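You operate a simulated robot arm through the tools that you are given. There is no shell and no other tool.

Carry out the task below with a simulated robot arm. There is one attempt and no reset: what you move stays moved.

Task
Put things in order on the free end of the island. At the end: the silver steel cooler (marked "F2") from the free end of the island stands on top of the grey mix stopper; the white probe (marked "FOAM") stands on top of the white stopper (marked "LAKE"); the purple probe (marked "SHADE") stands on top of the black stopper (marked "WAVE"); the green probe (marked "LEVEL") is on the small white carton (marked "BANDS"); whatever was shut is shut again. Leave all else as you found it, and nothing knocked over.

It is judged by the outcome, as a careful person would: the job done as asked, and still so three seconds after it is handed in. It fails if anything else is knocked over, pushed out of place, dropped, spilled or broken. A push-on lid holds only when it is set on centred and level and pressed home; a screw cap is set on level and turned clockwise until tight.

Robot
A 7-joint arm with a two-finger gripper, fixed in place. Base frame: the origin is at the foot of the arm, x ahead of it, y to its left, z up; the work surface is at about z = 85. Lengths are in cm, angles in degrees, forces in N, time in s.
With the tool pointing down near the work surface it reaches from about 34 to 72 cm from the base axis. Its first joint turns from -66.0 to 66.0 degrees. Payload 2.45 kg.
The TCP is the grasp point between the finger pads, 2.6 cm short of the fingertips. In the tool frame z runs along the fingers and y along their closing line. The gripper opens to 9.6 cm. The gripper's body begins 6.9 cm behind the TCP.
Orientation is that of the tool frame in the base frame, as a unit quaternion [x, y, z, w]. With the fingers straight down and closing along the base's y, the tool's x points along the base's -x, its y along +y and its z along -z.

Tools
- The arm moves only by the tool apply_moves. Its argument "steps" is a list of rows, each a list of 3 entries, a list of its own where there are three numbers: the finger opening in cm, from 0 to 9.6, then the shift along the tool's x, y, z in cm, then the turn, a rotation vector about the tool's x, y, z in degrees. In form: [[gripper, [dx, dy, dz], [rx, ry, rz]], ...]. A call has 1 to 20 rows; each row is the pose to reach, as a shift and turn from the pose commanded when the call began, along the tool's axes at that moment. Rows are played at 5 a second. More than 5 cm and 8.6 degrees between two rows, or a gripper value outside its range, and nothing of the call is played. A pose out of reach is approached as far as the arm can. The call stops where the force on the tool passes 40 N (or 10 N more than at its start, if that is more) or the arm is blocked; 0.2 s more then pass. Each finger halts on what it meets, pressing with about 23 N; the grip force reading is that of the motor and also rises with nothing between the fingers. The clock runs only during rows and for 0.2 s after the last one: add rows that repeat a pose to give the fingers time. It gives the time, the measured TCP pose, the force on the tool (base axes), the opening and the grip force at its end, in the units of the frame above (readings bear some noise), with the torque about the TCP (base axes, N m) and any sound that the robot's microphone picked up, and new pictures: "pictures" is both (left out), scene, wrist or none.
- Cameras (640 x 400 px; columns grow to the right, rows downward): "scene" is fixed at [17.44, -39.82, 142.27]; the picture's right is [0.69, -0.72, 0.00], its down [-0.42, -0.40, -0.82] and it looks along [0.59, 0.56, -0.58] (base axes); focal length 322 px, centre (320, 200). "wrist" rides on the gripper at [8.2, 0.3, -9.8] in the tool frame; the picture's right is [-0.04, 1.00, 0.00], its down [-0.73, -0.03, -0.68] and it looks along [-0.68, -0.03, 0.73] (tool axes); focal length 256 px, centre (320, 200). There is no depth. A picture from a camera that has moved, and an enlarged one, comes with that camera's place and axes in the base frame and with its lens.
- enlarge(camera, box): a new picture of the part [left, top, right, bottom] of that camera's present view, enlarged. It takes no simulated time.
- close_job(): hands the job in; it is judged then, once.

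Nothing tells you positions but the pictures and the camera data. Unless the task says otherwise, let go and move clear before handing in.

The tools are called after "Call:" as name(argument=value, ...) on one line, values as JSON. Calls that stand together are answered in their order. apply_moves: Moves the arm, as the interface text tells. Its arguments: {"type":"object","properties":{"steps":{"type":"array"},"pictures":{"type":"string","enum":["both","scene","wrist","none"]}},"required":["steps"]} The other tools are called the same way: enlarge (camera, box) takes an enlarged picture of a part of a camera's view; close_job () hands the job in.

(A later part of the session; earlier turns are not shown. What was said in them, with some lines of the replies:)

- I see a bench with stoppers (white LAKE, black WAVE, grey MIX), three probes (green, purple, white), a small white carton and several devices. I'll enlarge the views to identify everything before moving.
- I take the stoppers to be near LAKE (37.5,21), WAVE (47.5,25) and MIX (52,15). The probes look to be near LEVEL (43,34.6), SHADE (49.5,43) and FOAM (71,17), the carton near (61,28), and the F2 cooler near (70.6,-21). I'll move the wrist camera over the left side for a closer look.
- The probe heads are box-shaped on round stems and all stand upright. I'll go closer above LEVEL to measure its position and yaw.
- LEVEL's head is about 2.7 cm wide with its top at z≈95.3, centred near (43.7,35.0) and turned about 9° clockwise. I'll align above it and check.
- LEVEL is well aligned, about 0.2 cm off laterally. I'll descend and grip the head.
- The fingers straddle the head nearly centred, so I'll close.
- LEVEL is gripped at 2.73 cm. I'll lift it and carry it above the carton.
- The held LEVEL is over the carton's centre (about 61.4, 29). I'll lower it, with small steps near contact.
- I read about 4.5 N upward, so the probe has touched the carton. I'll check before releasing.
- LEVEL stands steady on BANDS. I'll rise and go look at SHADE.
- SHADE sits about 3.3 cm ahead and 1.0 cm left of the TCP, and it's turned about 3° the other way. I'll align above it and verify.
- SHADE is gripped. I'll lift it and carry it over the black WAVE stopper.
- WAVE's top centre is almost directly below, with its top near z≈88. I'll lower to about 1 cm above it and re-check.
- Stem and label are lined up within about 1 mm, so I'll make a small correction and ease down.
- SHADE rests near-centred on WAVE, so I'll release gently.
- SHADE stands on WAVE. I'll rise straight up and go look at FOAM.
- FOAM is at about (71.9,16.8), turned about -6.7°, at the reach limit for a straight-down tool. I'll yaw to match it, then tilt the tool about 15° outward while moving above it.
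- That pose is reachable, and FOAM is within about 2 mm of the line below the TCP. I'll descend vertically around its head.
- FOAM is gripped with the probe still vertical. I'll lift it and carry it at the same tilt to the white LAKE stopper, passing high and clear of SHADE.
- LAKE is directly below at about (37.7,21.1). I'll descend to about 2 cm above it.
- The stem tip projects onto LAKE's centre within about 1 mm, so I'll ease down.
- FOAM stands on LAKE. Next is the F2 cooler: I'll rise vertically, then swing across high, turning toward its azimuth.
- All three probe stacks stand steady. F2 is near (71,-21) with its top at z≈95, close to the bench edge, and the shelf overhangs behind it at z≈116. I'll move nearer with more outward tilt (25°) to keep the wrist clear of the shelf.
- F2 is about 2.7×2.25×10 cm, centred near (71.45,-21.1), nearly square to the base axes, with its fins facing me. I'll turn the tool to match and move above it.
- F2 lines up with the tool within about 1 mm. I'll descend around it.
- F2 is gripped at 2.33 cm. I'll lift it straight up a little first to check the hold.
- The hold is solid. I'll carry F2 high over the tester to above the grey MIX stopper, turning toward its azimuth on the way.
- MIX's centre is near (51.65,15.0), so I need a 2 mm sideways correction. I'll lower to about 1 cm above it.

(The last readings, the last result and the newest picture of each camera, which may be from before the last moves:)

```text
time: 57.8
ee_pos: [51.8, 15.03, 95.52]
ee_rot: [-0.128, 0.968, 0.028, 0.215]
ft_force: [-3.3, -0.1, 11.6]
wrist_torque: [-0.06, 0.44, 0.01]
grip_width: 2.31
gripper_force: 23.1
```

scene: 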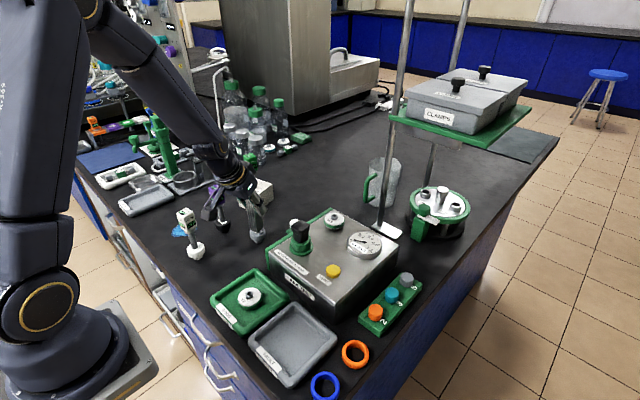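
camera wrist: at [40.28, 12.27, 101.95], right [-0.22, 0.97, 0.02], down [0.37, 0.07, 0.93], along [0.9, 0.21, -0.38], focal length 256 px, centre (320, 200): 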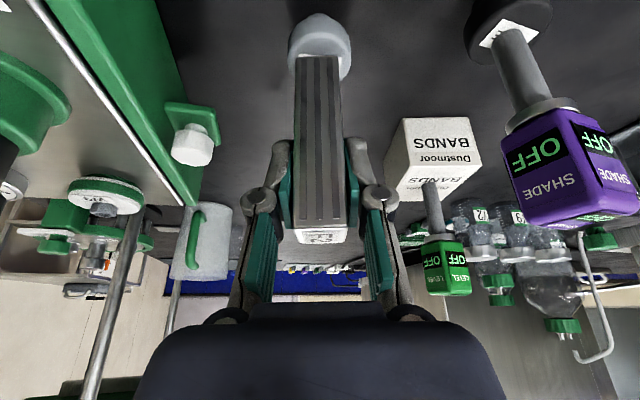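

Call:
apply_moves(steps=[[1.0, [-0.03, 0, -0.07], [0, 0, 0]], [1.0, [-0.03, 0, -0.07], [0, 0, 0]]], pictures="none")

Call:
enlarge(camera="wrist", box=[240, 0, 400, 120])

Call:
enlarge(camera="scene", box=[230, 200, 290, 250])

Call:
enlarge(camera="scene", box=[170, 150, 300, 270])

```text
time: 58.4
ee_pos: [51.85, 14.98, 95.52]
ee_rot: [-0.128, 0.968, 0.028, 0.214]
ft_force: [0.4, 0.2, 0.9]
wrist_torque: [0.05, -0.05, 0.02]
grip_width: 2.36
gripper_force: 22.6
```

```text
3.33 times, centred on (320, 60) of wrist
camera zoom: at [40.58, 12.42, 101.1], right [-0.22, 0.97, 0.02], down [0.37, 0.07, 0.93], along [0.9, 0.21, -0.38], focal length 853 px, centre (320, 667)
```

zoom: 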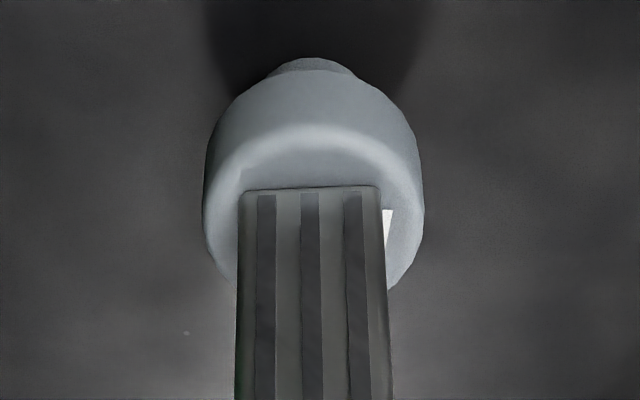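

```text
8.00 times, centred on (260, 225) of scene
camera zoom: at [17.44, -39.82, 142.27], right [0.69, -0.72, 0.0], down [-0.42, -0.4, -0.82], along [0.59, 0.56, -0.58], focal length 2574 px, centre (800, 0)
```

zoom: 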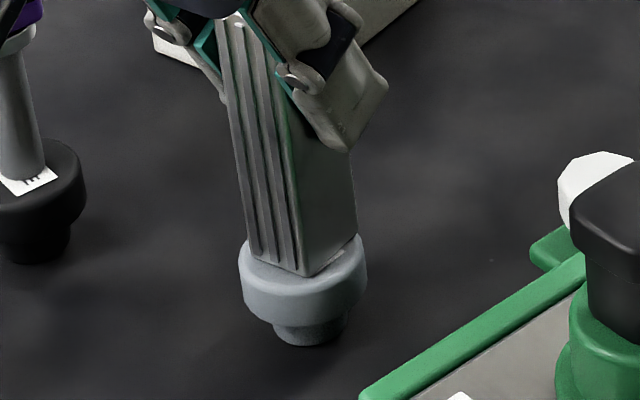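

```text
3.33 times, centred on (235, 210) of scene
camera zoom: at [17.44, -39.82, 142.27], right [0.69, -0.72, 0.0], down [-0.42, -0.4, -0.82], along [0.59, 0.56, -0.58], focal length 1072 px, centre (603, 167)
```

zoom: 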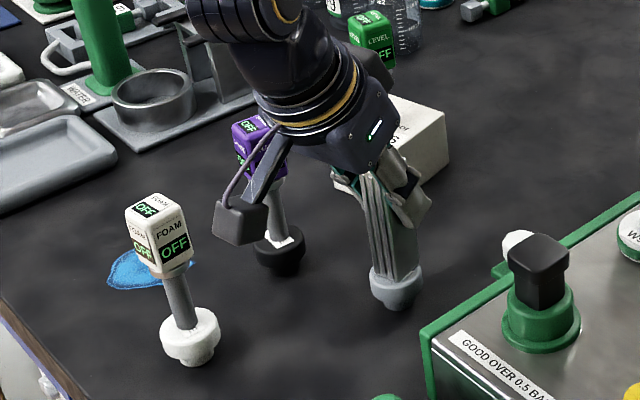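

F2 is centred on MIX and just touching. I'll settle it lightly and release gently.

Call:
apply_moves(steps=[[1.0, [0.015, 0, 0.04], [0, 0, 0]], [1.0, [0.015, 0, 0.04], [0, 0, 0]]], pictures="none")

```text
time: 59.0
ee_pos: [51.84, 15.17, 95.54]
ee_rot: [-0.128, 0.968, 0.029, 0.214]
ft_force: [-0.8, -1.0, 4.4]
wrist_torque: [-0.12, 0.05, 0.04]
grip_width: 2.36
gripper_force: 22.8
```

Call:
apply_moves(steps=[[2.3, [0, 0, 0], [0, 0, 0]], [2.4, [0, 0, 0], [0, 0, 0]], [2.5, [0, 0, 0], [0, 0, 0]], [2.7, [0, 0, 0], [0, 0, 0]], [3.0, [0, 0, 0], [0, 0, 0]], [3.6, [0, 0, 0], [0, 0, 0]], [4.3, [0, 0, 0], [0, 0, 0]], [5.0, [0, 0, 0], [0, 0, 0]], [5.0, [0, 0, 0], [0, 0, 0]]])

Call:
enlarge(camera="wrist", box=[240, 0, 400, 250])

Call:
enlarge(camera="scene", box=[200, 170, 300, 260])

```text
time: 61.0
ee_pos: [51.8, 14.93, 95.57]
ee_rot: [-0.127, 0.968, 0.028, 0.215]
ft_force: [-0.4, -0.2, -0.1]
wrist_torque: [0.01, -0.01, -0.01]
grip_width: 5.0
gripper_force: 0.0
camera wrist: at [40.58, 12.45, 101.07], right [-0.22, 0.97, 0.02], down [0.37, 0.07, 0.93], along [0.9, 0.21, -0.38], focal length 256 px, centre (320, 200)
```

scene: 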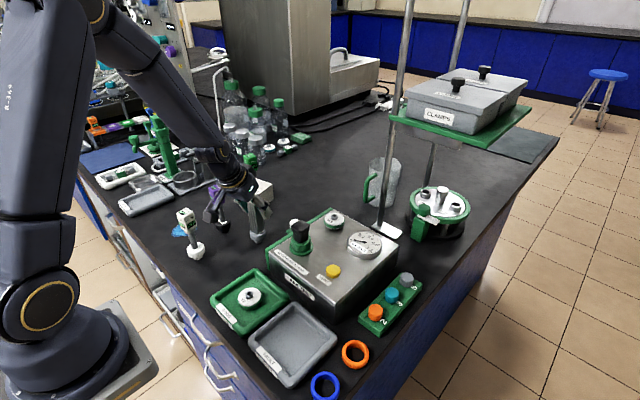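
wrist: 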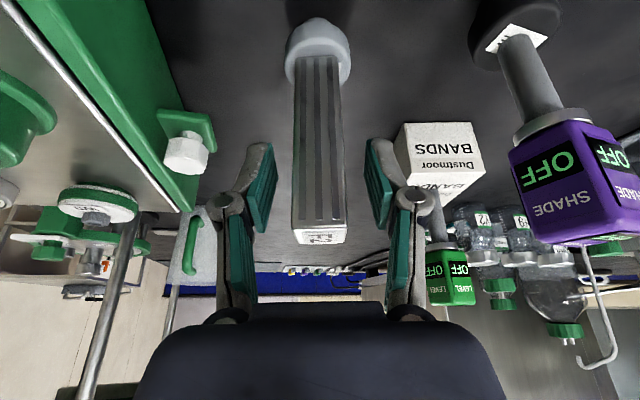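

```text
1.60 times, centred on (320, 125) of wrist
camera zoom: at [40.58, 12.45, 101.07], right [-0.22, 0.97, 0.02], down [0.37, 0.07, 0.93], along [0.9, 0.21, -0.38], focal length 410 px, centre (320, 320)
```

zoom: 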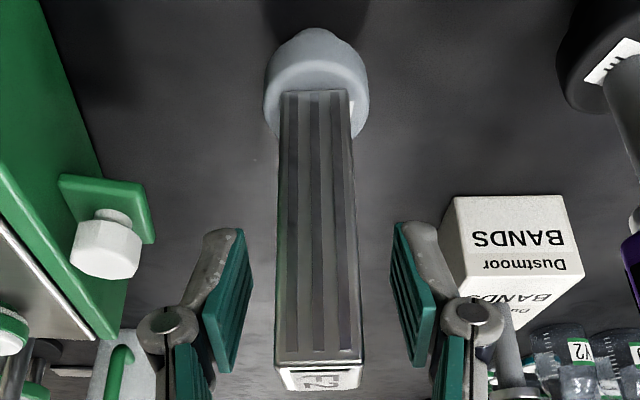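

```text
4.44 times, centred on (250, 215) of scene
camera zoom: at [17.44, -39.82, 142.27], right [0.69, -0.72, 0.0], down [-0.42, -0.4, -0.82], along [0.59, 0.56, -0.58], focal length 1430 px, centre (631, 133)
```

zoom: 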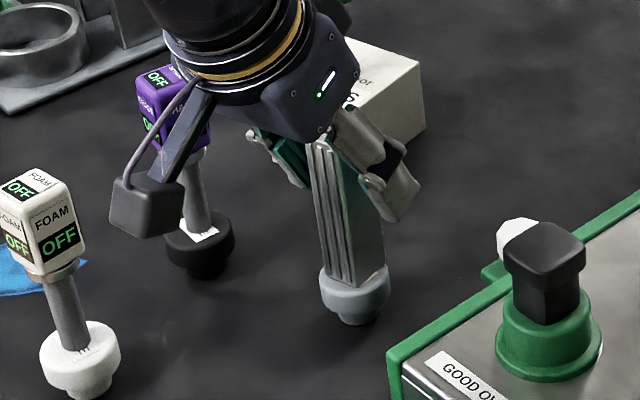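

F2 stands on MIX. I'll rise straight up and check everything.

Call:
apply_moves(steps=[[5.0, [-1.27, 0, -2.72], [0, 0, 0]], [5.0, [-2.96, 0, -6.34], [0, 0, 0]], [5.0, [-4.65, 0, -9.97], [0, 0, 0]], [5.0, [-6.77, 0, -14.5], [0, 0, 0]], [5.0, [-8.46, 0, -18.12], [0, 0, 0]], [5.0, [-8.46, -4.5, -18.12], [0, 0, 0]], [5.0, [-8.46, -9, -18.12], [0, 0, 0]], [5.0, [-8.46, -9, -18.12], [0, 0, 0]]])

Call:
enlarge(camera="scene", box=[160, 130, 320, 270])

Call:
enlarge(camera="scene", box=[200, 190, 480, 400])

```text
time: 62.8
ee_pos: [54.09, 6.26, 115.67]
ee_rot: [-0.127, 0.968, 0.028, 0.215]
ft_force: [-0.6, -0.2, 0.7]
wrist_torque: [0.01, -0.02, 0.05]
grip_width: 4.98
gripper_force: 0.0
camera wrist: at [42.86, 3.68, 121.04], right [-0.22, 0.97, 0.02], down [0.37, 0.07, 0.93], along [0.9, 0.21, -0.38], focal length 256 px, centre (320, 200)
```

scene: 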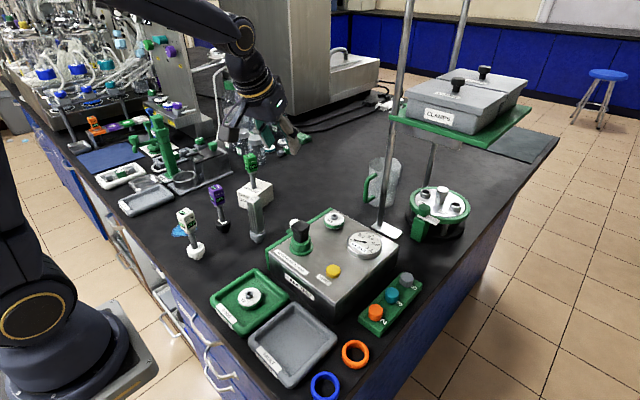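
wrist: 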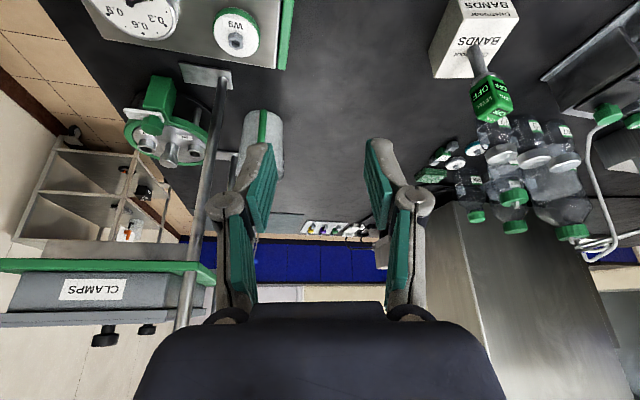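

```text
2.86 times, centred on (240, 200) of scene
camera zoom: at [17.44, -39.83, 142.27], right [0.69, -0.72, 0.0], down [-0.42, -0.4, -0.82], along [0.59, 0.56, -0.58], focal length 919 px, centre (549, 200)
```

zoom: 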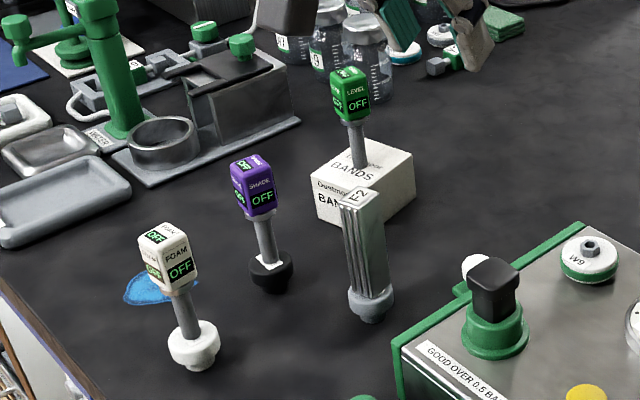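

```text
1.90 times, centred on (340, 295) of scene
camera zoom: at [17.44, -39.83, 142.27], right [0.69, -0.72, 0.0], down [-0.42, -0.4, -0.82], along [0.59, 0.56, -0.58], focal length 613 px, centre (282, 19)
```

zoom: 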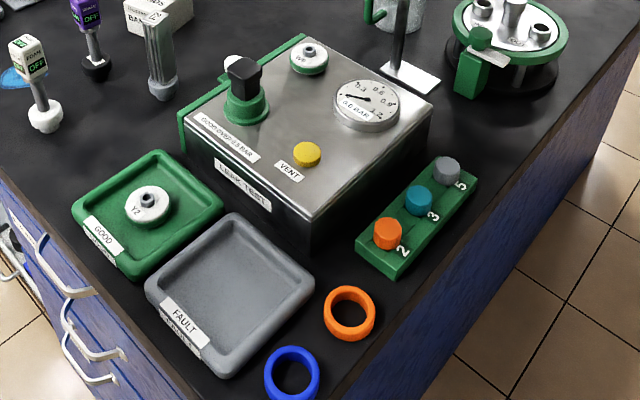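

All four pieces stand where asked (F2 on MIX, FOAM on LAKE, SHADE on WAVE, LEVEL on BANDS). Nothing was opened, nothing else has moved, and the arm is clear, so I'm handing in.

Call:
close_job()

```text
The job is handed in.
```

The job is handed in, and in the last pictures all four pieces stood upright where you asked:

- **F2 cooler:** on top of the grey MIX stopper.
- **FOAM probe (white):** on top of the white LAKE stopper.
- **SHADE probe (purple):** on top of the black WAVE stopper.
- **LEVEL probe (green):** standing on the BANDS carton.

I opened nothing, so there was nothing to shut again. I saw nothing else moved or knocked over, and the arm was clear of everything at the end.
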